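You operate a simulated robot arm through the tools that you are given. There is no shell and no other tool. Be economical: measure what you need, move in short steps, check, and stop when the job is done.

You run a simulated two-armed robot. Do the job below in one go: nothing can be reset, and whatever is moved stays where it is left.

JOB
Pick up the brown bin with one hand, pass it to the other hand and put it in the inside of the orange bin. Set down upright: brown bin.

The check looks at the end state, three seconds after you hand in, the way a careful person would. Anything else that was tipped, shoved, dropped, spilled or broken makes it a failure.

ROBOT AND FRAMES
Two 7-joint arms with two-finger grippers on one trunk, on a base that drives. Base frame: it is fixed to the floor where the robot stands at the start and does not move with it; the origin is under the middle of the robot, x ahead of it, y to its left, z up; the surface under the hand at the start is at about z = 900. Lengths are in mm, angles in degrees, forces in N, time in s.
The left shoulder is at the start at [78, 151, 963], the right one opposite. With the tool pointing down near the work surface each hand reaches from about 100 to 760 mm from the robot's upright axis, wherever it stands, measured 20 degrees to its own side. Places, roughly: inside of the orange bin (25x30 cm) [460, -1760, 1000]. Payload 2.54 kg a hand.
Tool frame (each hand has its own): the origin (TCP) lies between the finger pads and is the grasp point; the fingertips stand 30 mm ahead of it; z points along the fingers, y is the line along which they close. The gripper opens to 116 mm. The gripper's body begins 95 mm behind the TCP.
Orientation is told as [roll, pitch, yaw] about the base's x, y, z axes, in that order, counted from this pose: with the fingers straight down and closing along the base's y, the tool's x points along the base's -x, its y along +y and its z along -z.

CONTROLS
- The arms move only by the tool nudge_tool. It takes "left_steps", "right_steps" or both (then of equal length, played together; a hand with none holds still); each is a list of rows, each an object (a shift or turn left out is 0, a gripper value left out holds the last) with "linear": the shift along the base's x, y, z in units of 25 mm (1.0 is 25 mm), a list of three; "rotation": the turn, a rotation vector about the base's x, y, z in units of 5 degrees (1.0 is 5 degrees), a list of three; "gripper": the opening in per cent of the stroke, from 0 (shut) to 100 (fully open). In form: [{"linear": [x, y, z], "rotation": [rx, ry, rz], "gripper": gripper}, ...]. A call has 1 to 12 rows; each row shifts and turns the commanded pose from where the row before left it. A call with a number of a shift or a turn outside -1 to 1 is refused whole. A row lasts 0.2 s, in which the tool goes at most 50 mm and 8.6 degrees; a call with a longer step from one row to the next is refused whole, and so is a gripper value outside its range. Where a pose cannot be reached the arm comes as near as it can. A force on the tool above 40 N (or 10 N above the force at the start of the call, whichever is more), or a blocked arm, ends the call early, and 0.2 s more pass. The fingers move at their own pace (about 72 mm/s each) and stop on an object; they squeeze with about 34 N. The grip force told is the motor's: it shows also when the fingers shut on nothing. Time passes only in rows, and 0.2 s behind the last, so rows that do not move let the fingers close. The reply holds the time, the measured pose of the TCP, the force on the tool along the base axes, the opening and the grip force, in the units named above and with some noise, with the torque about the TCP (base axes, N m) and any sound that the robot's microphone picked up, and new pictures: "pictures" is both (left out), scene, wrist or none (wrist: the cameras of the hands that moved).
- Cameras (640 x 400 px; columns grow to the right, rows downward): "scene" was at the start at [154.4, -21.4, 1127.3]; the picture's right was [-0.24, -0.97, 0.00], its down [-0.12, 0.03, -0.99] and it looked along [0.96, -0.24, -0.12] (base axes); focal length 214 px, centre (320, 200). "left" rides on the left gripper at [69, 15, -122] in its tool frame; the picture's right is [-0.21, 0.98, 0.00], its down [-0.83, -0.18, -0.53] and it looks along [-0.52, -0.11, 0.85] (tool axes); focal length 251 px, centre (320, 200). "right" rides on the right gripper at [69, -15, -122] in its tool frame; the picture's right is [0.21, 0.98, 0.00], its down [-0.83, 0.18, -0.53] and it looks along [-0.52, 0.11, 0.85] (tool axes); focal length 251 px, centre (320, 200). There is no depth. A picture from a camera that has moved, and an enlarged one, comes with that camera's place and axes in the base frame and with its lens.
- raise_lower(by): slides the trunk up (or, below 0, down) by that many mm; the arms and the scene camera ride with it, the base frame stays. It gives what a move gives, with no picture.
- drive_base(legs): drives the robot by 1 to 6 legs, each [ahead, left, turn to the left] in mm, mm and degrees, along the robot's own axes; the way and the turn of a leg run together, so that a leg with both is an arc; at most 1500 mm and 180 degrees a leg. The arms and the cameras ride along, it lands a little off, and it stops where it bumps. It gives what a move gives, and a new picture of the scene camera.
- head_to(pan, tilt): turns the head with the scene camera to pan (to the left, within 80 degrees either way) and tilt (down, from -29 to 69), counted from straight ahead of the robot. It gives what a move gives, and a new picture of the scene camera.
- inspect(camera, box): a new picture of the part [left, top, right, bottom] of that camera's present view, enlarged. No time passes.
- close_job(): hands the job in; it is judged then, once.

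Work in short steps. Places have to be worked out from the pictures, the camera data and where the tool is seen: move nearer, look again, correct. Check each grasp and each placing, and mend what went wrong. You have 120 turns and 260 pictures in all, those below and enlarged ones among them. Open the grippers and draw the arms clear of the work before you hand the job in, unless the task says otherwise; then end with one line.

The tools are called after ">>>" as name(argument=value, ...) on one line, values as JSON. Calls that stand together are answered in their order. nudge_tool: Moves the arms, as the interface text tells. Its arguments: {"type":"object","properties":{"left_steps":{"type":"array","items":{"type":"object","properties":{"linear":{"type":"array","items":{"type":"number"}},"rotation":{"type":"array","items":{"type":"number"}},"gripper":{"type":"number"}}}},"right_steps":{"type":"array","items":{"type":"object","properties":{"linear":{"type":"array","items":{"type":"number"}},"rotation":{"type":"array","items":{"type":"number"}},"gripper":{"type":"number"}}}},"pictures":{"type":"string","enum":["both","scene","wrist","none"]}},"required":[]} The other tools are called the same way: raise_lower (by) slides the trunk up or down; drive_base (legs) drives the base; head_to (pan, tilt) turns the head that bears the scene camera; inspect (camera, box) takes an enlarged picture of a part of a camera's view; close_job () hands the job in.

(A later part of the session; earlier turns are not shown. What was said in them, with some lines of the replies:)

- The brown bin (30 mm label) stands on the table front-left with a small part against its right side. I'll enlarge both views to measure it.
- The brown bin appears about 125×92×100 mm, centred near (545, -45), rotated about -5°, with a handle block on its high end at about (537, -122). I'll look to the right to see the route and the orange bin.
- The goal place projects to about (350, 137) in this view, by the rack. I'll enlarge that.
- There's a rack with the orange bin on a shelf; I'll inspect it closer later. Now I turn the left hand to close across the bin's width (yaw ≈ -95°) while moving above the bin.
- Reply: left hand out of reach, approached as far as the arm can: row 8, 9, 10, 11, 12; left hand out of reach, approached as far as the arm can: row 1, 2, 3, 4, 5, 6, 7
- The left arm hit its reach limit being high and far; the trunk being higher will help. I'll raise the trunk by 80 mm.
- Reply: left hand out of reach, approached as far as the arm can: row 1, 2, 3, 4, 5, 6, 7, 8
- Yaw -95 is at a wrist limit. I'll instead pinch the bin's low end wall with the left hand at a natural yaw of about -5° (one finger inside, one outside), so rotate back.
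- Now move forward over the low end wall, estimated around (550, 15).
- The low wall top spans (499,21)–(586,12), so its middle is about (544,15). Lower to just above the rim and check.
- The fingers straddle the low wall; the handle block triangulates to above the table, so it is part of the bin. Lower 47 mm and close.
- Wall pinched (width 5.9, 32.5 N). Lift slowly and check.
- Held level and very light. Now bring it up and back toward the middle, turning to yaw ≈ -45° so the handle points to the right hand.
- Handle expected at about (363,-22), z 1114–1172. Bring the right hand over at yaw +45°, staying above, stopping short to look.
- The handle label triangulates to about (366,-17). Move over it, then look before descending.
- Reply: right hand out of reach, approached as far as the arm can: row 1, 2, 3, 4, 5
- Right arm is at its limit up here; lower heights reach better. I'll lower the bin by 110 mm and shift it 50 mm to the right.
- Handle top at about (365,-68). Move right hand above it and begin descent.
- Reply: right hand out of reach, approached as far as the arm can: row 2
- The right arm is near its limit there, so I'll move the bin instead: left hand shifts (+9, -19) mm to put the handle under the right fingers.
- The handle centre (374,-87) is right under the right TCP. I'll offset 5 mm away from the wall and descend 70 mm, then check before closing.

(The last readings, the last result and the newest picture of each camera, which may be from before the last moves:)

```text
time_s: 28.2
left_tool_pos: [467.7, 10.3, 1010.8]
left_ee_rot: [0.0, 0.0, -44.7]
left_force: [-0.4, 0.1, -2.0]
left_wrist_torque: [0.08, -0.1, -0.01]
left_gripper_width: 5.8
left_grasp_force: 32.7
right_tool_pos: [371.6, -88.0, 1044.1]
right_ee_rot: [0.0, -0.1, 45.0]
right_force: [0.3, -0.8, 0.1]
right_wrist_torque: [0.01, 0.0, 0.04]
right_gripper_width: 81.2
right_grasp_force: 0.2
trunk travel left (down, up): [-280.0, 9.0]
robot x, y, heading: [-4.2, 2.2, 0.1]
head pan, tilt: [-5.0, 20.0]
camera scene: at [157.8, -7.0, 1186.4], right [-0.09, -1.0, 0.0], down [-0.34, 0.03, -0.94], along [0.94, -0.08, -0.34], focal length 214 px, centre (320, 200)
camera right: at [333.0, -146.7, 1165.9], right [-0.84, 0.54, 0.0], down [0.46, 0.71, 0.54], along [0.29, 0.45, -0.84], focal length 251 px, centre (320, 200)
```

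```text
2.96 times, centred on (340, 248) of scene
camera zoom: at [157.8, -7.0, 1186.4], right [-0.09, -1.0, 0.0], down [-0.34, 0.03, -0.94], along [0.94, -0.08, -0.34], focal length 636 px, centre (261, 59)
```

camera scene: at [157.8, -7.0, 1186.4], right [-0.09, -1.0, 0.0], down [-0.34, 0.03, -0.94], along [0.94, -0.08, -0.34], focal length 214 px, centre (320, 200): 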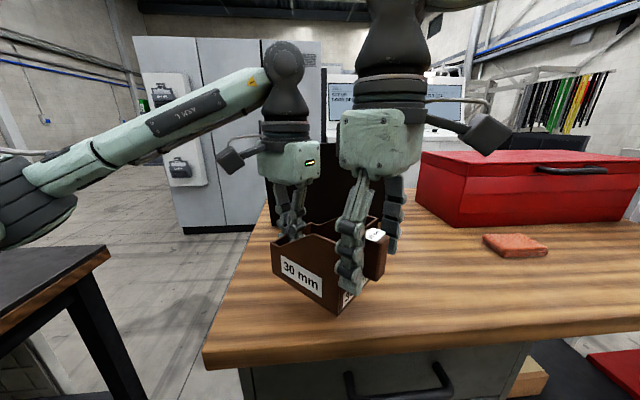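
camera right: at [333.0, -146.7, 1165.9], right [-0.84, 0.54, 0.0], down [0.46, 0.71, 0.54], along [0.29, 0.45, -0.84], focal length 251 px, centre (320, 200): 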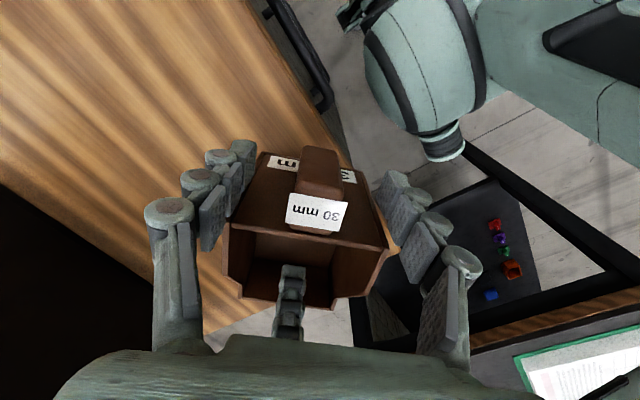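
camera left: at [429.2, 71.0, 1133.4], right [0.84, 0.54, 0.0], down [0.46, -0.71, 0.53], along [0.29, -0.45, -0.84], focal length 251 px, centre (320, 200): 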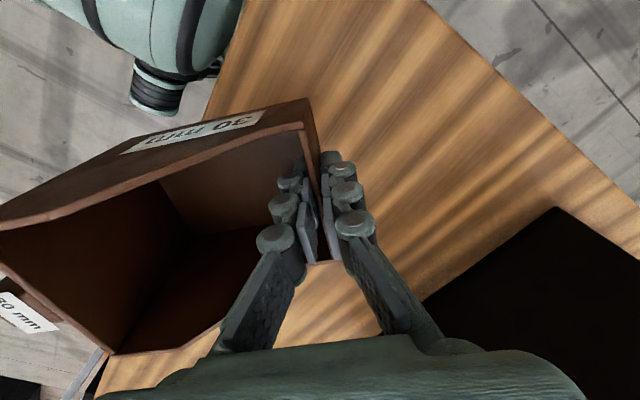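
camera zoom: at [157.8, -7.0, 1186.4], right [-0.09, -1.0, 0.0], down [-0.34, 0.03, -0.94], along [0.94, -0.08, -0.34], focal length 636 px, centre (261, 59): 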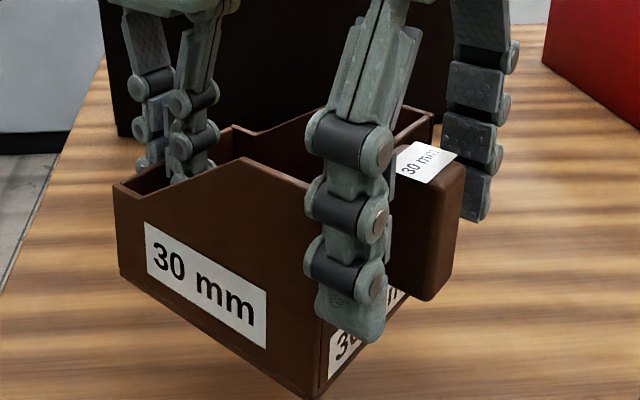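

Fingers are on both sides of the handle and clear of the wall. Close the right gripper while the left still holds.

>>> nudge_tool(right_steps=[{"gripper": 0}, {"gripper": 0}, {"gripper": 0}, {"gripper": 0}, {"gripper": 0}], pictures="wrist")

>>> inspect(camera="scene", box=[250, 180, 430, 315])

```text
time_s: 29.4
left_tool_pos: [469.3, 11.4, 1009.9]
left_ee_rot: [0.1, -0.2, -44.6]
left_force: [-2.8, 3.9, 0.2]
left_wrist_torque: [0.08, -0.08, -0.39]
left_gripper_width: 5.9
left_grasp_force: 32.9
right_tool_pos: [371.7, -88.7, 1044.5]
right_ee_rot: [0.1, 0.0, 44.8]
right_force: [3.3, -3.0, -0.3]
right_wrist_torque: [-0.34, 0.01, -0.36]
right_gripper_width: 22.9
right_grasp_force: 33.7
trunk travel left (down, up): [-280.0, 9.0]
robot x, y, heading: [-0.5, 1.5, -0.1]
head pan, tilt: [-5.0, 20.0]
camera right: at [333.0, -146.8, 1166.1], right [-0.84, 0.54, 0.0], down [0.46, 0.71, 0.53], along [0.29, 0.45, -0.85], focal length 251 px, centre (320, 200)
```

right: 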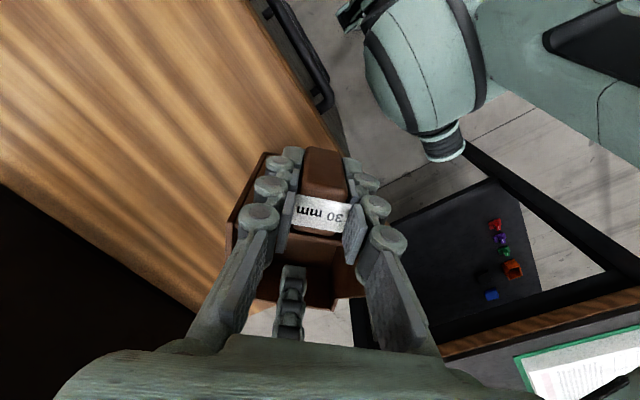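

```text
2.96 times, centred on (340, 248) of scene
camera zoom: at [157.7, -7.0, 1186.4], right [-0.09, -1.0, 0.0], down [-0.34, 0.03, -0.94], along [0.94, -0.08, -0.34], focal length 636 px, centre (261, 59)
```

zoom: 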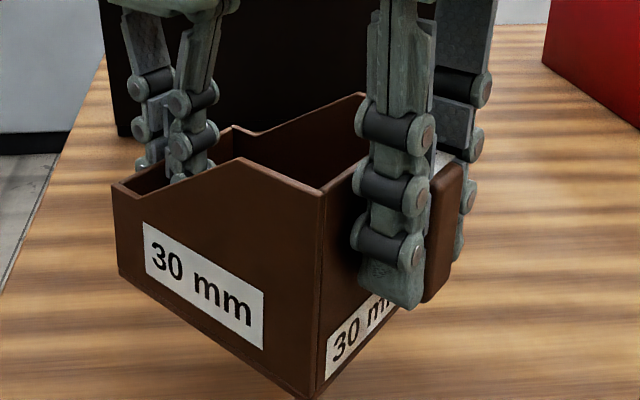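

Right hand holds the handle (22.9 mm, 33.7 N). Open the left slightly and withdraw it straight up.

>>> nudge_tool(left_steps=[{"gripper": 40}, {"gripper": 40}, {"gripper": 40}], pictures="scene")

>>> nudge_tool(left_steps=[{"linear": [0, 0, 0.7]}, {"linear": [0, 0, 0.9]}, {"linear": [0, 0, 0.9]}, {"linear": [0, 0, 0.9]}, {"linear": [0, 0.6, 0.6]}, {"linear": [0, 1, 0]}, {"linear": [0, 1, 0]}, {"linear": [0, 1, 0]}, {"linear": [0, 1, 0]}], pictures="scene")

```text
time_s: 30.2
left_tool_pos: [467.7, 10.1, 1010.3]
left_ee_rot: [-0.1, -0.1, -44.6]
left_force: [0.3, 0.0, 0.3]
left_wrist_torque: [-0.01, 0.01, -0.04]
left_gripper_width: 46.7
left_grasp_force: 0.1
right_tool_pos: [369.0, -87.5, 1042.7]
right_ee_rot: [-0.1, -0.2, 45.0]
right_force: [0.1, -0.6, 0.7]
right_wrist_torque: [-0.04, 0.1, -0.01]
right_gripper_width: 23.0
right_grasp_force: 34.1
trunk travel left (down, up): [-280.0, 9.0]
robot x, y, heading: [-0.6, -0.5, 0.2]
head pan, tilt: [-5.0, 20.0]
camera scene: at [157.7, -7.0, 1186.4], right [-0.09, -1.0, 0.0], down [-0.34, 0.03, -0.94], along [0.94, -0.08, -0.34], focal length 214 px, centre (320, 200)
```

scene: 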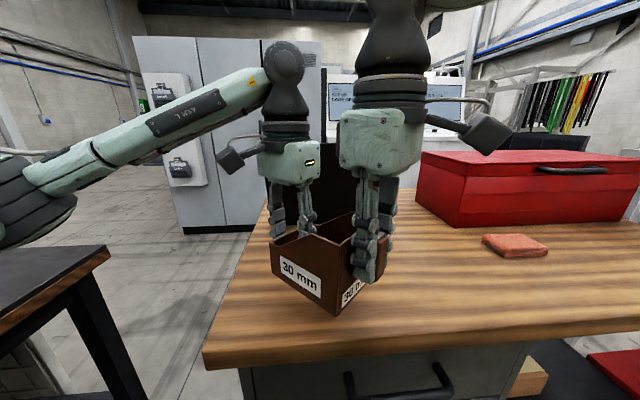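

```text
time_s: 32.2
left_tool_pos: [467.3, 125.5, 1108.9]
left_ee_rot: [0.0, -0.1, -44.8]
left_force: [-0.6, -0.4, 0.2]
left_wrist_torque: [-0.05, 0.0, -0.02]
left_gripper_width: 46.3
left_grasp_force: 0.1
right_tool_pos: [370.8, -87.2, 1043.9]
right_ee_rot: [0.1, -0.1, 45.0]
right_force: [0.3, 0.3, -0.5]
right_wrist_torque: [-0.08, 0.06, -0.05]
right_gripper_width: 23.3
right_grasp_force: 33.7
trunk travel left (down, up): [-280.0, 9.0]
robot x, y, heading: [-2.9, 2.7, -0.2]
head pan, tilt: [-5.0, 20.0]
camera scene: at [157.5, -6.6, 1186.4], right [-0.09, -1.0, 0.0], down [-0.34, 0.03, -0.94], along [0.94, -0.08, -0.34], focal length 214 px, centre (320, 200)
```

scene: 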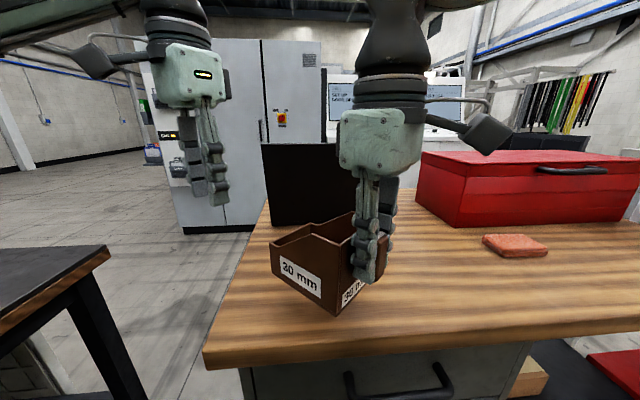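

Handover complete, bin hangs level in the right hand. Retract both arms to tucked poses (yaw 0) for driving, with the bin then pointing forward.

>>> nudge_tool(left_steps=[{"linear": [-0.44, 0.3, 0], "rotation": [0, 0, 1]}, {"linear": [-0.44, 0.3, 0], "rotation": [0, 0, 1]}, {"linear": [-0.44, 0.3, 0], "rotation": [0, 0, 1]}, {"linear": [-0.44, 0.3, 0], "rotation": [0, 0, 1]}, {"linear": [-0.44, 0.3, 0], "rotation": [0, 0, 1]}, {"linear": [-0.44, 0.3, 0], "rotation": [0, 0, 1]}, {"linear": [-0.44, 0.3, 0], "rotation": [0, 0, 1]}, {"linear": [-0.44, 0.3, 0], "rotation": [0, 0, 1]}, {"linear": [-0.44, 0.3, 0], "rotation": [0, 0, 1]}], right_steps=[{"linear": [-0.18, -0.62, 0.3], "rotation": [0, 0, -1]}, {"linear": [-0.18, -0.62, 0.3], "rotation": [0, 0, -1]}, {"linear": [-0.18, -0.62, 0.3], "rotation": [0, 0, -1]}, {"linear": [-0.18, -0.62, 0.3], "rotation": [0, 0, -1]}, {"linear": [-0.18, -0.62, 0.3], "rotation": [0, 0, -1]}, {"linear": [-0.18, -0.62, 0.3], "rotation": [0, 0, -1]}, {"linear": [-0.18, -0.62, 0.3], "rotation": [0, 0, -1]}, {"linear": [-0.18, -0.62, 0.3], "rotation": [0, 0, -1]}, {"linear": [-0.18, -0.62, 0.3], "rotation": [0, 0, -1]}], pictures="both")

>>> head_to(pan=-80, tilt=40)

```text
time_s: 34.2
left_tool_pos: [368.1, 194.1, 1109.8]
left_ee_rot: [0.1, -0.1, 0.3]
left_force: [-0.4, 0.1, -1.3]
left_wrist_torque: [-0.01, -0.01, 0.02]
left_gripper_width: 46.7
left_grasp_force: 0.1
right_tool_pos: [330.6, -229.7, 1110.4]
right_ee_rot: [-0.1, -0.1, -0.1]
right_force: [0.2, 0.3, -1.8]
right_wrist_torque: [-0.02, 0.05, 0.02]
right_gripper_width: 23.0
right_grasp_force: 34.0
trunk travel left (down, up): [-280.0, 9.0]
robot x, y, heading: [-1.0, -1.2, -0.0]
head pan, tilt: [-5.0, 20.0]
camera scene: at [157.3, -7.2, 1186.5], right [-0.09, -1.0, 0.0], down [-0.34, 0.03, -0.94], along [0.94, -0.08, -0.34], focal length 214 px, centre (320, 200)
camera right: at [261.1, -242.3, 1233.0], right [-0.21, 0.98, 0.0], down [0.83, 0.18, 0.54], along [0.52, 0.11, -0.84], focal length 251 px, centre (320, 200)
camera left: at [297.6, 209.2, 1233.6], right [0.21, 0.98, 0.0], down [0.83, -0.18, 0.54], along [0.52, -0.11, -0.84], focal length 251 px, centre (320, 200)
```

scene: 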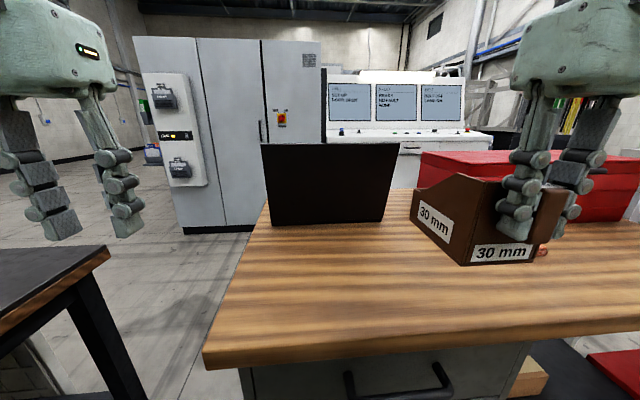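
right: 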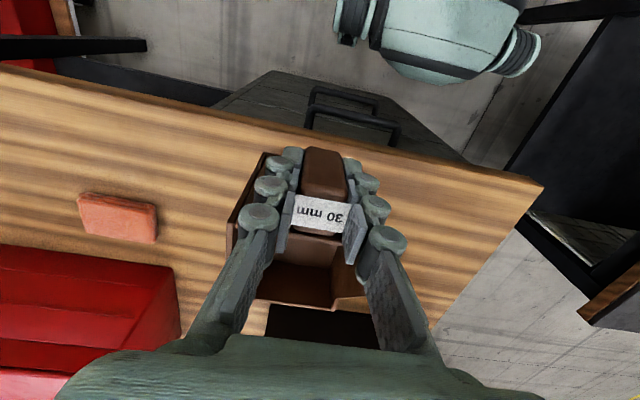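
left: 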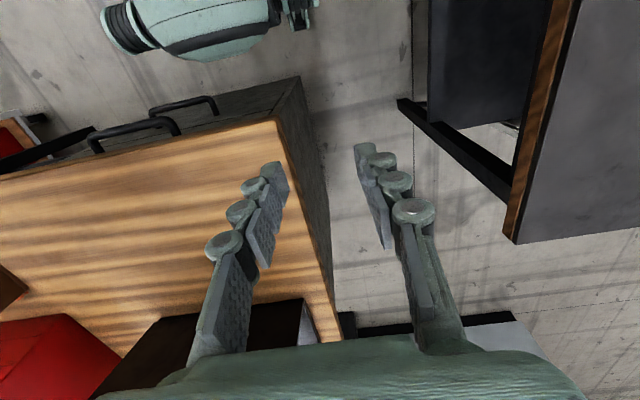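

```text
time_s: 35.6
left_tool_pos: [368.1, 193.8, 1110.4]
left_ee_rot: [0.1, -0.2, 0.2]
left_force: [0.2, 0.5, 0.3]
left_wrist_torque: [0.0, 0.03, -0.01]
left_gripper_width: 46.3
left_grasp_force: 0.2
right_tool_pos: [330.8, -228.7, 1111.0]
right_ee_rot: [0.0, -0.1, 0.0]
right_force: [0.1, 0.1, -2.0]
right_wrist_torque: [0.01, 0.09, 0.03]
right_gripper_width: 23.2
right_grasp_force: 33.7
trunk travel left (down, up): [-280.0, 9.0]
robot x, y, heading: [-3.0, 0.0, 0.0]
head pan, tilt: [-80.0, 40.0]
camera scene: at [79.7, -82.7, 1155.0], right [-0.98, -0.17, 0.0], down [-0.11, 0.63, -0.77], along [0.13, -0.75, -0.64], focal length 214 px, centre (320, 200)
```

scene: 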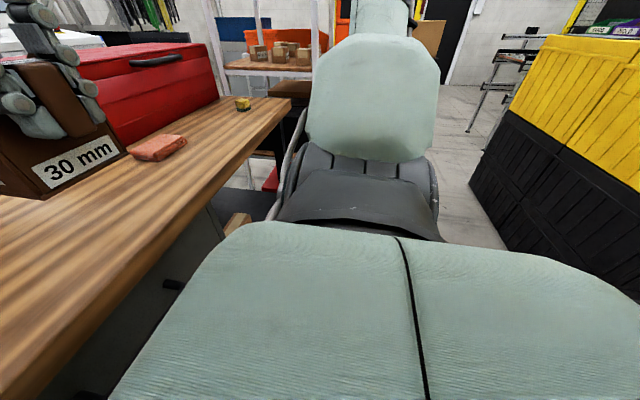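

The rack stands right-forward (front edge near x≈340–390), and the way at x≈-250 looks clear. Back up 250 mm and sidestep 900 mm to the right, then look again.

>>> drive_base(legs=[[-250, 0, 0], [0, -900, 0]])

>>> head_to(pan=-60, tilt=15)

```text
time_s: 46.3
left_tool_pos: [121.7, -724.7, 1110.5]
left_ee_rot: [0.0, 0.0, 0.8]
left_force: [-0.4, 0.2, -0.7]
left_wrist_torque: [0.02, 0.05, -0.03]
left_gripper_width: 46.3
left_grasp_force: 0.0
right_tool_pos: [86.2, -1146.2, 1111.4]
right_ee_rot: [0.0, -0.1, 0.5]
right_force: [-0.3, 1.7, -1.8]
right_wrist_torque: [-0.01, 0.12, 0.02]
right_gripper_width: 23.2
right_grasp_force: 33.8
trunk travel left (down, up): [-280.0, 9.0]
robot x, y, heading: [-248.4, -923.1, 0.6]
head pan, tilt: [-80.0, 40.0]
camera scene: at [-164.9, -1002.3, 1155.0], right [-0.98, -0.18, 0.0], down [-0.12, 0.63, -0.77], along [0.14, -0.75, -0.64], focal length 214 px, centre (320, 200)
```

scene: 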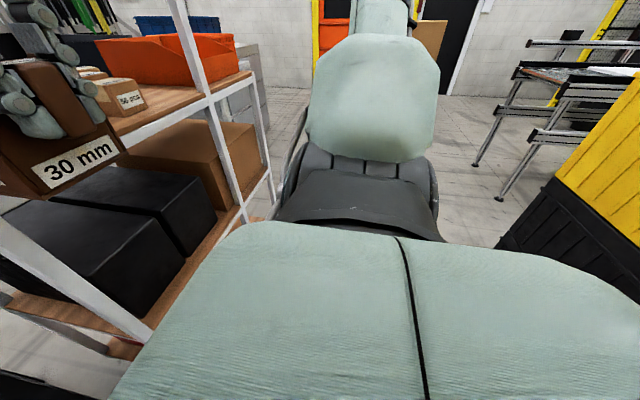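

```text
time_s: 47.2
left_tool_pos: [120.8, -723.5, 1110.8]
left_ee_rot: [0.1, -0.2, 0.9]
left_force: [0.6, -0.2, -0.2]
left_wrist_torque: [-0.01, -0.03, 0.01]
left_gripper_width: 46.4
left_grasp_force: 0.0
right_tool_pos: [87.2, -1146.0, 1111.6]
right_ee_rot: [0.1, 0.0, 0.6]
right_force: [-0.5, -0.6, -1.1]
right_wrist_torque: [0.04, 0.12, -0.02]
right_gripper_width: 23.2
right_grasp_force: 34.2
trunk travel left (down, up): [-280.0, 9.0]
robot x, y, heading: [-246.2, -921.5, 0.5]
head pan, tilt: [-60.0, 15.0]
camera scene: at [-133.0, -999.2, 1194.5], right [-0.86, -0.51, 0.0], down [-0.13, 0.22, -0.97], along [0.49, -0.83, -0.26], focal length 214 px, centre (320, 200)
```

scene: 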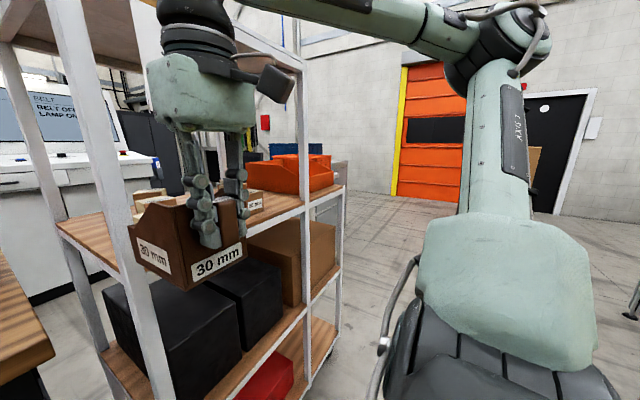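

The orange bin appears at the far end of the rack, apparently past a tall post. Sidestep a further 600 mm right and look at it directly.

>>> drive_base(legs=[[0, -600, 0]])

>>> head_to(pan=-10, tilt=10)

```text
time_s: 53.3
left_tool_pos: [127.1, -1309.6, 1110.9]
left_ee_rot: [0.1, -0.1, 0.9]
left_force: [-0.7, 0.6, -1.1]
left_wrist_torque: [-0.02, -0.03, 0.01]
left_gripper_width: 46.1
left_grasp_force: 0.0
right_tool_pos: [94.0, -1732.1, 1111.4]
right_ee_rot: [0.0, 0.0, 0.6]
right_force: [1.3, 0.0, -2.5]
right_wrist_torque: [0.0, 0.11, 0.01]
right_gripper_width: 23.1
right_grasp_force: 34.3
trunk travel left (down, up): [-280.0, 9.0]
robot x, y, heading: [-238.8, -1508.8, 0.6]
head pan, tilt: [-60.0, 15.0]
camera scene: at [-126.9, -1586.4, 1194.5], right [-0.86, -0.51, 0.0], down [-0.13, 0.22, -0.97], along [0.49, -0.83, -0.26], focal length 214 px, centre (320, 200)
```

scene: 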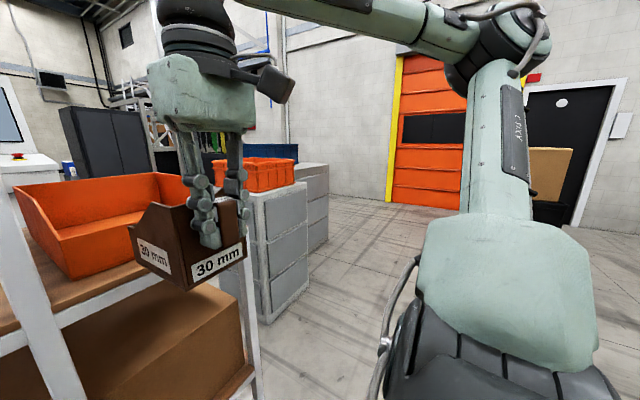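

```text
time_s: 54.5
left_tool_pos: [126.0, -1309.6, 1111.2]
left_ee_rot: [-0.1, -0.2, 1.0]
left_force: [0.4, 0.4, -1.4]
left_wrist_torque: [-0.01, -0.02, 0.01]
left_gripper_width: 46.0
left_grasp_force: 0.1
right_tool_pos: [93.6, -1732.7, 1109.7]
right_ee_rot: [-0.1, 0.0, 0.6]
right_force: [0.0, 0.1, -1.4]
right_wrist_torque: [-0.02, 0.11, 0.02]
right_gripper_width: 23.2
right_grasp_force: 34.5
trunk travel left (down, up): [-280.0, 9.0]
robot x, y, heading: [-241.7, -1507.5, 0.6]
head pan, tilt: [-10.0, 10.0]
camera scene: at [-82.7, -1521.1, 1202.7], right [-0.16, -0.99, 0.0], down [-0.17, 0.03, -0.98], along [0.97, -0.16, -0.17], focal length 214 px, centre (320, 200)
```

scene: 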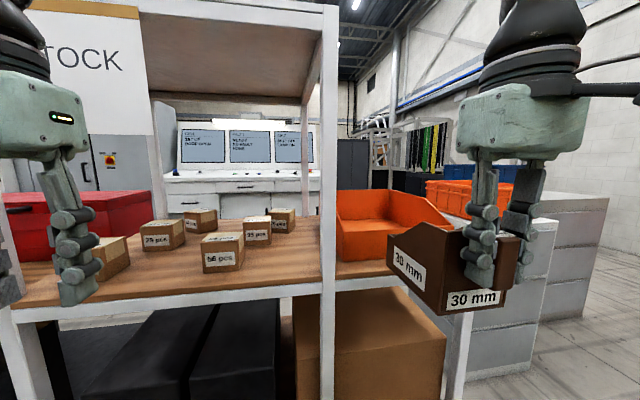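

Excellent: the orange bin sits on the rack's end shelf (floor ≈ z 1000) with nothing above. Raise the brown bin 125 mm to clear the rim and unblock the view.

>>> nudge_tool(right_steps=[{"linear": [0, 0, 0.8]}, {"linear": [0, 0, 0.9]}, {"linear": [0, 0, 0.9]}, {"linear": [0, 0, 0.9]}, {"linear": [0, 0, 0.9]}, {"linear": [0, 0, 0.6]}], pictures="both")

>>> inspect(camera="scene", box=[310, 140, 490, 290])

```text
time_s: 55.9
left_tool_pos: [125.3, -1309.0, 1110.1]
left_ee_rot: [0.0, -0.1, 0.9]
left_force: [0.3, 0.1, 0.2]
left_wrist_torque: [-0.01, 0.02, 0.02]
left_gripper_width: 46.5
left_grasp_force: 0.1
right_tool_pos: [93.6, -1730.5, 1237.6]
right_ee_rot: [0.1, 0.1, 0.5]
right_force: [-0.2, 0.0, -1.2]
right_wrist_torque: [-0.02, 0.1, 0.02]
right_gripper_width: 23.3
right_grasp_force: 34.2
trunk travel left (down, up): [-280.0, 9.0]
robot x, y, heading: [-238.0, -1504.8, 0.7]
head pan, tilt: [-10.0, 10.0]
camera scene: at [-82.8, -1521.0, 1202.7], right [-0.16, -0.99, 0.0], down [-0.17, 0.03, -0.98], along [0.97, -0.16, -0.17], focal length 214 px, centre (320, 200)
camera right: at [25.0, -1745.4, 1359.7], right [-0.23, 0.97, 0.0], down [0.82, 0.19, 0.53], along [0.52, 0.12, -0.85], focal length 251 px, centre (320, 200)
```

scene: 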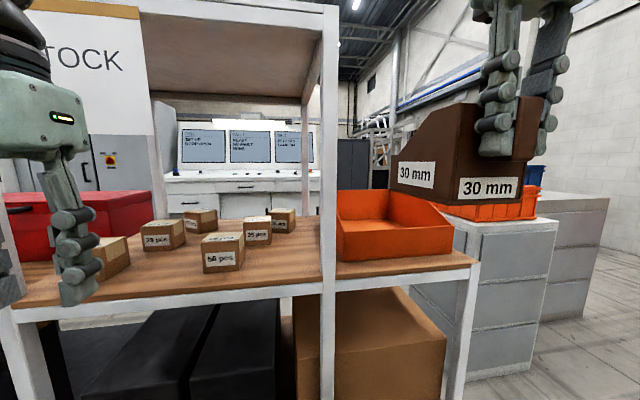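
right: 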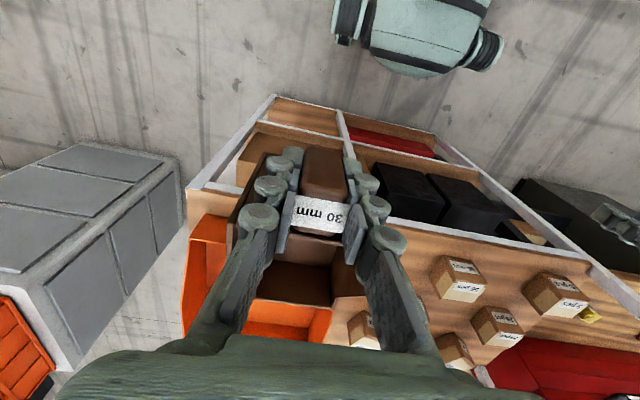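

```text
2.67 times, centred on (400, 215) of scene
camera zoom: at [-82.8, -1521.0, 1202.7], right [-0.16, -0.99, 0.0], down [-0.17, 0.03, -0.98], along [0.97, -0.16, -0.17], focal length 572 px, centre (107, 160)
```

zoom: 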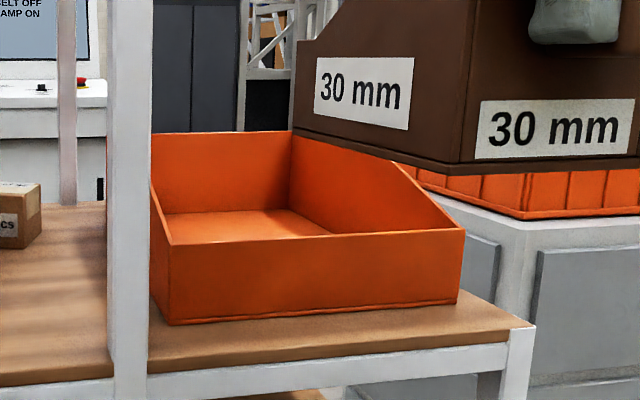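

Orange bin works out to x 314–612, y -1885 to -1635, floor ≈ z 1005, front lip ≈1068, back ≈1113. Pull the left hand back for safety, then drive 180 mm ahead.

>>> nudge_tool(left_steps=[{"linear": [-0.9, 0, 0]}, {"linear": [-0.9, 0, 0]}, {"linear": [-0.9, 0, 0]}, {"linear": [-0.9, 0, 0]}, {"linear": [-0.9, 0, 0]}], pictures="none")

>>> drive_base(legs=[[180, 0, 0]])

```text
time_s: 57.1
left_tool_pos: [13.2, -1309.1, 1109.6]
left_ee_rot: [0.1, -0.1, 0.9]
left_force: [-0.1, -0.5, -0.5]
left_wrist_torque: [0.0, -0.02, -0.03]
left_gripper_width: 46.4
left_grasp_force: 0.0
right_tool_pos: [93.1, -1730.4, 1237.6]
right_ee_rot: [0.0, -0.1, 0.5]
right_force: [-0.7, -0.2, -0.9]
right_wrist_torque: [-0.03, 0.06, 0.03]
right_gripper_width: 23.3
right_grasp_force: 33.6
trunk travel left (down, up): [-280.0, 9.0]
robot x, y, heading: [-239.4, -1505.3, 0.8]
head pan, tilt: [-10.0, 10.0]
```

```text
time_s: 58.6
left_tool_pos: [194.6, -1306.4, 1109.7]
left_ee_rot: [0.0, -0.1, 1.0]
left_force: [0.1, -0.3, -1.8]
left_wrist_torque: [0.0, 0.03, 0.0]
left_gripper_width: 47.0
left_grasp_force: 0.1
right_tool_pos: [274.8, -1728.2, 1236.5]
right_ee_rot: [0.1, 0.0, 0.7]
right_force: [0.6, 0.2, -2.0]
right_wrist_torque: [0.0, 0.09, 0.01]
right_gripper_width: 23.2
right_grasp_force: 33.7
trunk travel left (down, up): [-280.0, 9.0]
robot x, y, heading: [-60.2, -1508.8, 0.7]
head pan, tilt: [-10.0, 10.0]
camera scene: at [98.5, -1518.7, 1202.5], right [-0.16, -0.99, 0.0], down [-0.17, 0.03, -0.98], along [0.97, -0.16, -0.17], focal length 214 px, centre (320, 200)
```

scene: 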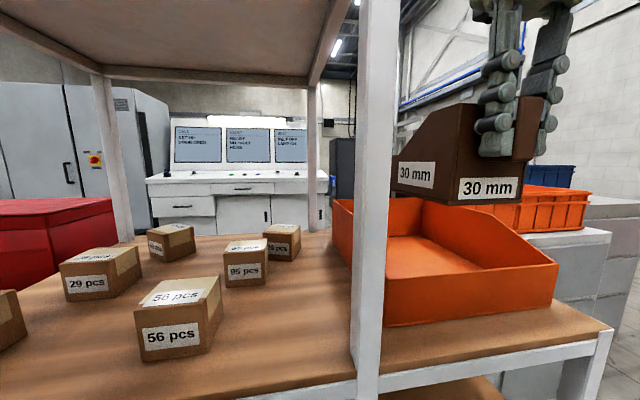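

Position confirmed (bin y from -1637 to about -1890). Move the brown bin forward over the middle of the orange bin at height.

>>> nudge_tool(right_steps=[{"linear": [0.8, -0.27, 0]}, {"linear": [0.95, -0.27, 0]}, {"linear": [0.95, -0.27, 0]}, {"linear": [0.95, -0.27, 0]}, {"linear": [0.95, -0.27, 0]}], pictures="both")

```text
time_s: 59.8
left_tool_pos: [196.3, -1307.7, 1110.6]
left_ee_rot: [0.0, -0.1, 1.1]
left_force: [0.4, -1.0, -0.5]
left_wrist_torque: [-0.01, 0.03, -0.01]
left_gripper_width: 46.2
left_grasp_force: 0.1
right_tool_pos: [389.6, -1762.6, 1237.4]
right_ee_rot: [0.0, 0.1, 0.7]
right_force: [0.0, -0.4, -1.1]
right_wrist_torque: [-0.03, 0.1, -0.06]
right_gripper_width: 22.8
right_grasp_force: 33.9
trunk travel left (down, up): [-280.0, 9.0]
robot x, y, heading: [-58.0, -1507.7, 0.9]
head pan, tilt: [-10.0, 10.0]
camera scene: at [98.4, -1518.9, 1202.5], right [-0.16, -0.99, 0.0], down [-0.17, 0.03, -0.98], along [0.97, -0.16, -0.17], focal length 214 px, centre (320, 200)
camera right: at [321.5, -1777.7, 1359.1], right [-0.23, 0.97, 0.0], down [0.82, 0.19, 0.53], along [0.52, 0.12, -0.85], focal length 251 px, centre (320, 200)
```

scene: 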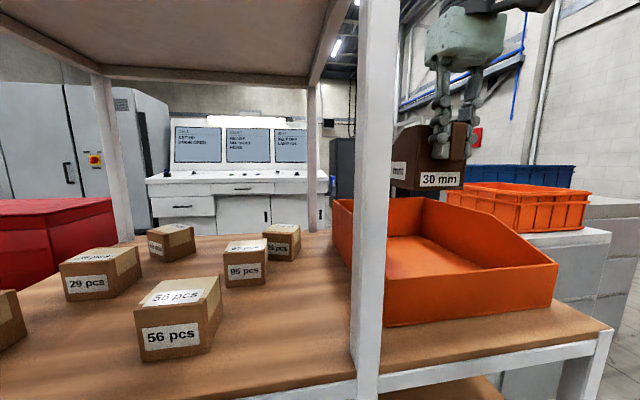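
right: 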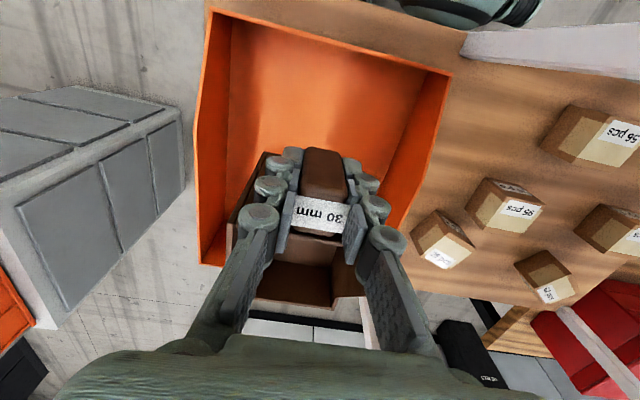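

Orange bin seen from above: x 319–604, y -1880 to -1638; the brown bin is centred over it. Descend 110 mm and check.

>>> nudge_tool(right_steps=[{"linear": [0, 0, -0.8]}, {"linear": [0, 0, -0.9]}, {"linear": [0, 0, -0.9]}, {"linear": [0, 0, -0.9]}, {"linear": [0, 0, -0.9]}], pictures="both")

>>> inspect(camera="scene", box=[370, 130, 570, 330])

```text
time_s: 61.0
left_tool_pos: [194.5, -1306.2, 1109.1]
left_ee_rot: [0.1, 0.0, 1.0]
left_force: [0.0, 0.0, -0.2]
left_wrist_torque: [-0.01, 0.0, 0.02]
left_gripper_width: 46.3
left_grasp_force: 0.1
right_tool_pos: [389.3, -1763.0, 1126.0]
right_ee_rot: [0.0, 0.1, 0.7]
right_force: [-0.4, -0.4, -2.4]
right_wrist_torque: [-0.04, 0.08, 0.0]
right_gripper_width: 23.2
right_grasp_force: 33.9
trunk travel left (down, up): [-280.0, 9.0]
robot x, y, heading: [-57.8, -1509.3, 0.5]
head pan, tilt: [-10.0, 10.0]
camera scene: at [97.9, -1518.9, 1202.7], right [-0.16, -0.99, 0.0], down [-0.17, 0.03, -0.98], along [0.97, -0.16, -0.17], focal length 214 px, centre (320, 200)
camera right: at [320.6, -1777.5, 1248.5], right [-0.23, 0.97, 0.0], down [0.82, 0.19, 0.53], along [0.52, 0.12, -0.85], focal length 251 px, centre (320, 200)
```

scene: 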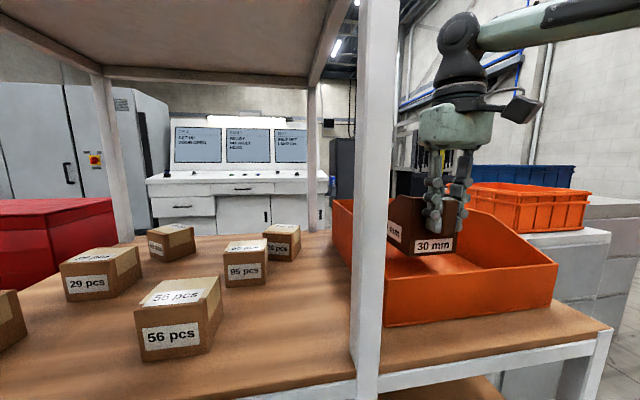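
right: 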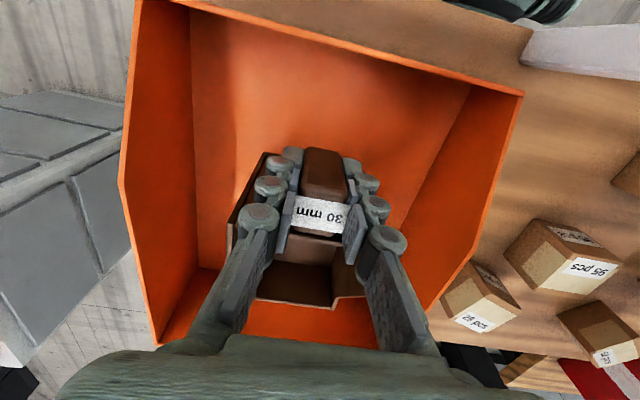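

```text
2.00 times, centred on (470, 230) of scene
camera zoom: at [97.9, -1518.9, 1202.7], right [-0.16, -0.99, 0.0], down [-0.17, 0.03, -0.98], along [0.97, -0.16, -0.17], focal length 429 px, centre (20, 140)
```

zoom: 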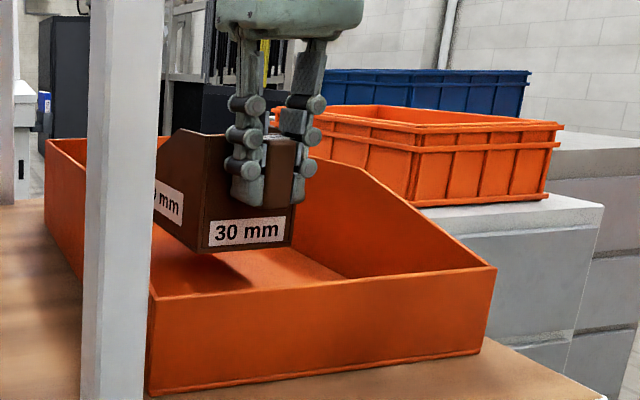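

Well inside the walls. Lower gently, in small steps, watching the force for floor contact.

>>> nudge_tool(right_steps=[{"linear": [0, 0, -0.5]}, {"linear": [0, 0, -0.4]}, {"linear": [0, 0, -0.2]}, {"linear": [0, 0, -0.15]}, {"linear": [0, 0, 0]}], pictures="none")

>>> inspect(camera="scene", box=[370, 130, 570, 330])

```text
time_s: 62.2
left_tool_pos: [194.7, -1307.5, 1110.3]
left_ee_rot: [0.0, -0.1, 1.0]
left_force: [-0.5, -0.2, -0.9]
left_wrist_torque: [-0.04, 0.0, 0.03]
left_gripper_width: 46.3
left_grasp_force: 0.1
right_tool_pos: [390.3, -1762.4, 1095.5]
right_ee_rot: [0.0, -0.1, 0.7]
right_force: [0.1, 0.2, -1.4]
right_wrist_torque: [-0.02, 0.13, 0.01]
right_gripper_width: 23.5
right_grasp_force: 34.4
trunk travel left (down, up): [-280.0, 9.0]
robot x, y, heading: [-57.4, -1508.0, 0.8]
head pan, tilt: [-10.0, 10.0]
```

```text
2.00 times, centred on (470, 230) of scene
camera zoom: at [97.8, -1518.8, 1202.7], right [-0.16, -0.99, 0.0], down [-0.17, 0.03, -0.98], along [0.97, -0.16, -0.17], focal length 429 px, centre (20, 140)
```

zoom: 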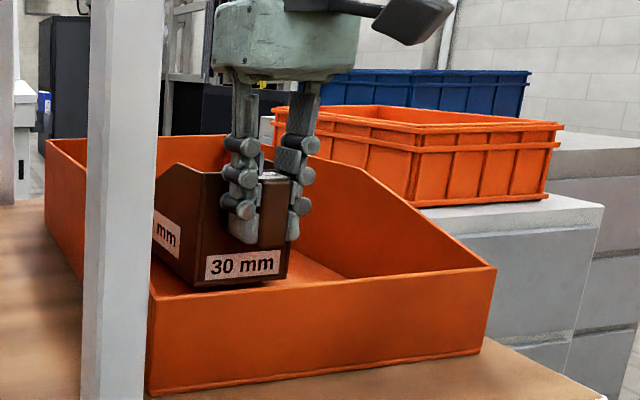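

No contact yet (force still just the weight); continue in about 3 mm steps.

>>> nudge_tool(right_steps=[{"linear": [0, 0, -0.12]}, {"linear": [0, 0, -0.12]}, {"linear": [0, 0, 0]}], pictures="none")

>>> nudge_tool(right_steps=[{"linear": [0, 0, -0.12]}, {"linear": [0, 0, 0]}], pictures="none")

```text
time_s: 63.0
left_tool_pos: [194.5, -1308.1, 1110.3]
left_ee_rot: [0.1, -0.1, 1.1]
left_force: [-0.7, 1.4, 0.4]
left_wrist_torque: [0.02, 0.02, -0.01]
left_gripper_width: 46.5
left_grasp_force: 0.1
right_tool_pos: [390.3, -1763.1, 1088.8]
right_ee_rot: [0.0, 0.0, 0.7]
right_force: [-0.5, 0.3, -1.4]
right_wrist_torque: [0.04, 0.07, -0.01]
right_gripper_width: 23.3
right_grasp_force: 33.7
trunk travel left (down, up): [-280.0, 9.0]
robot x, y, heading: [-62.9, -1507.7, 0.9]
head pan, tilt: [-10.0, 10.0]
```

```text
time_s: 63.6
left_tool_pos: [194.9, -1307.7, 1110.2]
left_ee_rot: [0.1, 0.0, 1.0]
left_force: [0.6, 0.4, -0.1]
left_wrist_torque: [-0.01, 0.0, 0.01]
left_gripper_width: 46.4
left_grasp_force: 0.0
right_tool_pos: [390.2, -1762.0, 1086.7]
right_ee_rot: [0.1, 0.0, 0.8]
right_force: [0.0, -0.5, -0.8]
right_wrist_torque: [0.01, 0.11, -0.02]
right_gripper_width: 23.0
right_grasp_force: 34.5
trunk travel left (down, up): [-280.0, 9.0]
robot x, y, heading: [-58.1, -1504.3, 0.4]
head pan, tilt: [-10.0, 10.0]
```

>>> nudge_tool(right_steps=[{"linear": [0, 0, -0.1]}, {"linear": [0, 0, 0]}], pictures="none")

>>> nudge_tool(right_steps=[{"linear": [0, 0, -0.1]}, {"linear": [0, 0, 0]}], pictures="none")

>>> inspect(camera="scene", box=[420, 170, 540, 290])

```text
time_s: 64.2
left_tool_pos: [194.7, -1306.0, 1110.7]
left_ee_rot: [0.1, 0.0, 1.0]
left_force: [-0.1, 0.5, 0.8]
left_wrist_torque: [0.03, 0.01, -0.03]
left_gripper_width: 46.2
left_grasp_force: 0.0
right_tool_pos: [389.8, -1762.1, 1085.8]
right_ee_rot: [0.0, -0.1, 0.8]
right_force: [0.7, 1.0, -1.3]
right_wrist_torque: [0.01, 0.07, 0.0]
right_gripper_width: 23.1
right_grasp_force: 33.9
trunk travel left (down, up): [-280.0, 9.0]
robot x, y, heading: [-56.9, -1507.4, 0.7]
head pan, tilt: [-10.0, 10.0]
```

```text
time_s: 64.8
left_tool_pos: [193.7, -1307.0, 1111.9]
left_ee_rot: [0.0, 0.0, 0.9]
left_force: [-0.3, 0.2, -0.3]
left_wrist_torque: [0.0, 0.02, 0.01]
left_gripper_width: 46.4
left_grasp_force: 0.1
right_tool_pos: [389.7, -1762.0, 1085.1]
right_ee_rot: [0.1, -0.3, 0.8]
right_force: [2.8, -2.6, 10.7]
right_wrist_torque: [-0.03, -0.29, 0.01]
right_gripper_width: 23.1
right_grasp_force: 34.1
trunk travel left (down, up): [-280.0, 9.0]
robot x, y, heading: [-56.5, -1505.2, 0.8]
head pan, tilt: [-10.0, 10.0]
```

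```text
3.33 times, centred on (480, 230) of scene
camera zoom: at [97.2, -1518.5, 1203.0], right [-0.16, -0.99, 0.0], down [-0.17, 0.03, -0.98], along [0.97, -0.16, -0.17], focal length 715 px, centre (-213, 100)
```

zoom: 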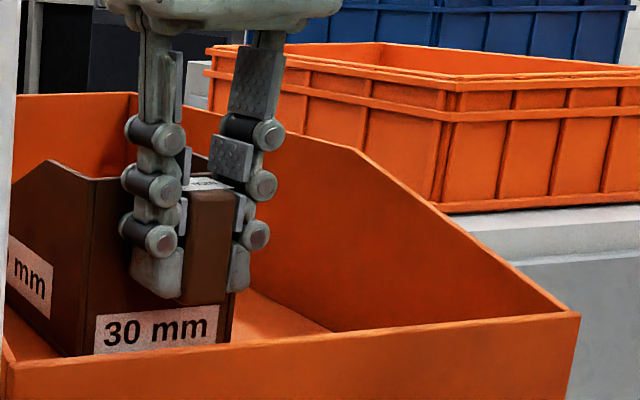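

Floor contact (10.7 N up). Ease up 1.5 mm, then open the gripper partway.

>>> nudge_tool(right_steps=[{"linear": [0, 0, 0.06]}, {"linear": [0, 0, 0]}, {"gripper": 50}, {"gripper": 50}, {"gripper": 50}], pictures="wrist")

>>> inspect(camera="scene", box=[420, 170, 540, 290])

```text
time_s: 66.0
left_tool_pos: [195.4, -1307.1, 1109.5]
left_ee_rot: [0.0, -0.1, 1.0]
left_force: [0.3, -0.5, -0.4]
left_wrist_torque: [-0.02, -0.01, -0.02]
left_gripper_width: 46.3
left_grasp_force: 0.0
right_tool_pos: [390.2, -1762.3, 1083.7]
right_ee_rot: [0.0, -0.1, 0.6]
right_force: [0.3, -0.7, 0.1]
right_wrist_torque: [0.0, -0.02, 0.03]
right_gripper_width: 58.0
right_grasp_force: 0.2
trunk travel left (down, up): [-280.0, 9.0]
robot x, y, heading: [-58.8, -1507.3, 0.7]
head pan, tilt: [-10.0, 10.0]
camera right: at [320.5, -1777.0, 1206.0], right [-0.23, 0.97, 0.0], down [0.82, 0.19, 0.53], along [0.52, 0.12, -0.85], focal length 251 px, centre (320, 200)
```

right: 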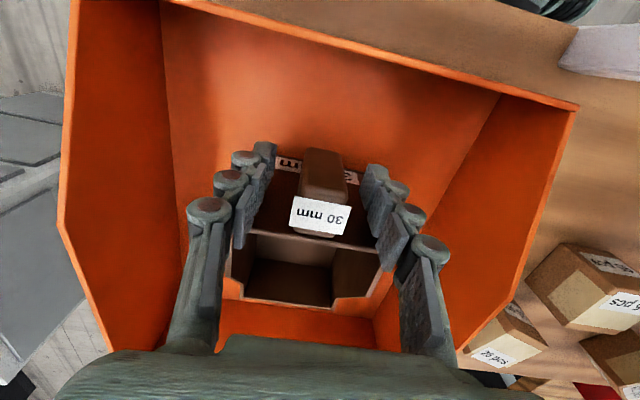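

```text
3.33 times, centred on (480, 230) of scene
camera zoom: at [97.7, -1518.7, 1202.7], right [-0.16, -0.99, 0.0], down [-0.17, 0.03, -0.98], along [0.97, -0.16, -0.17], focal length 715 px, centre (-213, 100)
```

zoom: 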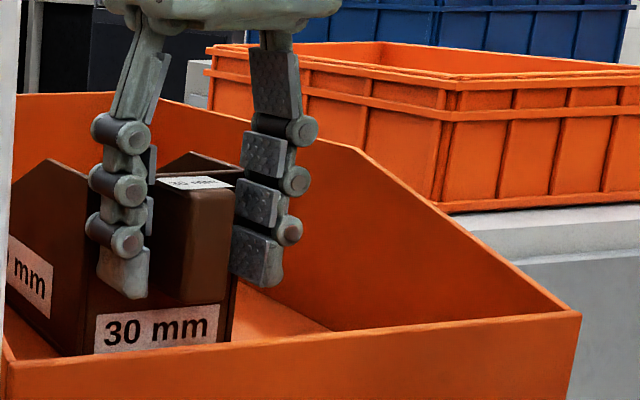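

The brown bin stands flat and the fingers are free. Withdraw straight up, then back.

>>> nudge_tool(right_steps=[{"linear": [0, 0, 0.6]}, {"linear": [0, 0, 0.9]}, {"linear": [0, 0, 0.9]}, {"linear": [0, 0, 0.9]}, {"linear": [0, 0, 0.9]}, {"linear": [0, 0, 0.9]}, {"linear": [-0.9, 0, 0]}, {"linear": [-0.9, 0, 0]}, {"linear": [-0.9, 0, 0]}, {"linear": [-0.9, 0, 0]}, {"linear": [-0.9, 0, 0]}, {"linear": [-0.9, 0, 0]}], pictures="wrist")

>>> drive_base(legs=[[-200, 0, 0]])

>>> inspect(camera="scene", box=[310, 140, 490, 290])

```text
time_s: 68.6
left_tool_pos: [194.3, -1308.0, 1110.6]
left_ee_rot: [-0.1, 0.0, 1.1]
left_force: [-0.2, -0.1, 0.0]
left_wrist_torque: [0.01, 0.04, 0.01]
left_gripper_width: 46.3
left_grasp_force: 0.1
right_tool_pos: [254.1, -1762.9, 1212.9]
right_ee_rot: [0.0, -0.1, 0.6]
right_force: [-0.2, 0.6, 0.6]
right_wrist_torque: [-0.01, -0.03, -0.01]
right_gripper_width: 58.0
right_grasp_force: 0.0
trunk travel left (down, up): [-280.0, 9.0]
robot x, y, heading: [-60.7, -1506.0, 0.9]
head pan, tilt: [-10.0, 10.0]
camera right: at [185.6, -1777.1, 1334.6], right [-0.23, 0.97, 0.0], down [0.82, 0.19, 0.54], along [0.52, 0.12, -0.84], focal length 251 px, centre (320, 200)
```

right: 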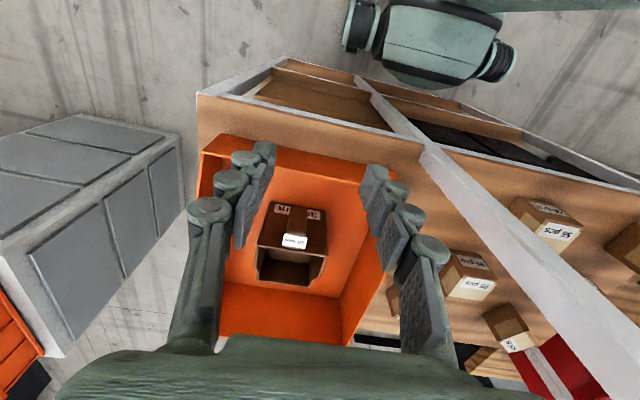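

```text
time_s: 70.2
left_tool_pos: [-5.9, -1309.2, 1110.0]
left_ee_rot: [0.1, -0.1, 1.0]
left_force: [-1.0, 0.7, -0.3]
left_wrist_torque: [-0.02, -0.02, 0.02]
left_gripper_width: 46.3
left_grasp_force: 0.0
right_tool_pos: [55.1, -1766.1, 1212.0]
right_ee_rot: [0.0, 0.0, 0.7]
right_force: [-0.7, 0.3, 0.1]
right_wrist_torque: [-0.01, -0.06, 0.01]
right_gripper_width: 57.9
right_grasp_force: 0.1
trunk travel left (down, up): [-280.0, 9.0]
robot x, y, heading: [-258.2, -1511.9, 0.6]
head pan, tilt: [-10.0, 10.0]
camera scene: at [-102.0, -1521.2, 1202.8], right [-0.16, -0.99, 0.0], down [-0.17, 0.03, -0.98], along [0.97, -0.16, -0.17], focal length 214 px, centre (320, 200)
```

scene: 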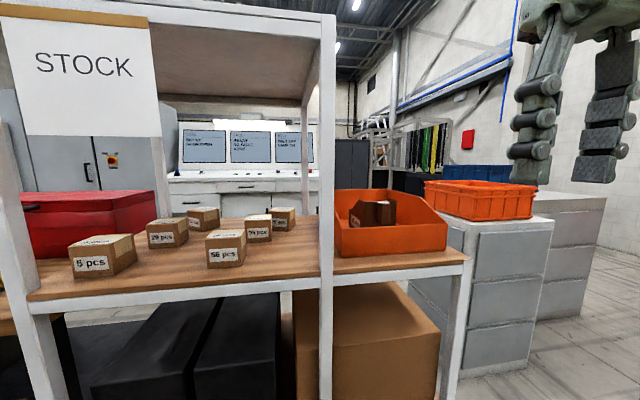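

```text
2.67 times, centred on (400, 215) of scene
camera zoom: at [-102.0, -1521.2, 1202.8], right [-0.16, -0.99, 0.0], down [-0.17, 0.03, -0.98], along [0.97, -0.16, -0.17], focal length 572 px, centre (107, 160)
```

zoom: 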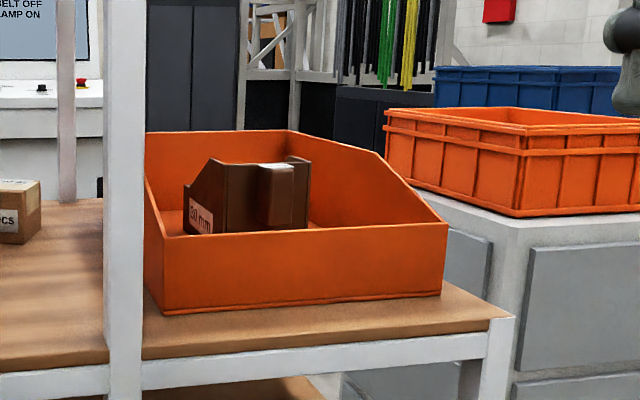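

The brown bin stands upright inside the orange bin at the specified place. Open both grippers fully, then hand in.

>>> nudge_tool(left_steps=[{"gripper": 100}, {"gripper": 100}, {"gripper": 100}], right_steps=[{"gripper": 100}, {"gripper": 100}, {"gripper": 100}], pictures="none")

>>> close_job()

```text
time_s: 71.0
left_tool_pos: [-4.9, -1308.0, 1109.6]
left_ee_rot: [-0.1, -0.1, 0.9]
left_force: [0.0, 0.6, 0.1]
left_wrist_torque: [-0.08, -0.02, -0.01]
left_gripper_width: 116.0
left_grasp_force: 0.0
right_tool_pos: [56.0, -1765.0, 1212.0]
right_ee_rot: [0.0, -0.1, 0.7]
right_force: [0.6, 0.6, 0.2]
right_wrist_torque: [0.02, -0.01, 0.02]
right_gripper_width: 116.2
right_grasp_force: 0.0
trunk travel left (down, up): [-280.0, 9.0]
robot x, y, heading: [-257.2, -1509.9, 0.7]
head pan, tilt: [-10.0, 10.0]
```

```text
The job is handed in.
```

I picked up the brown bin with the left hand, passed it to the right hand and set it upright inside the orange bin; both grippers are open, the arms are clear, and I saw nothing else disturbed.
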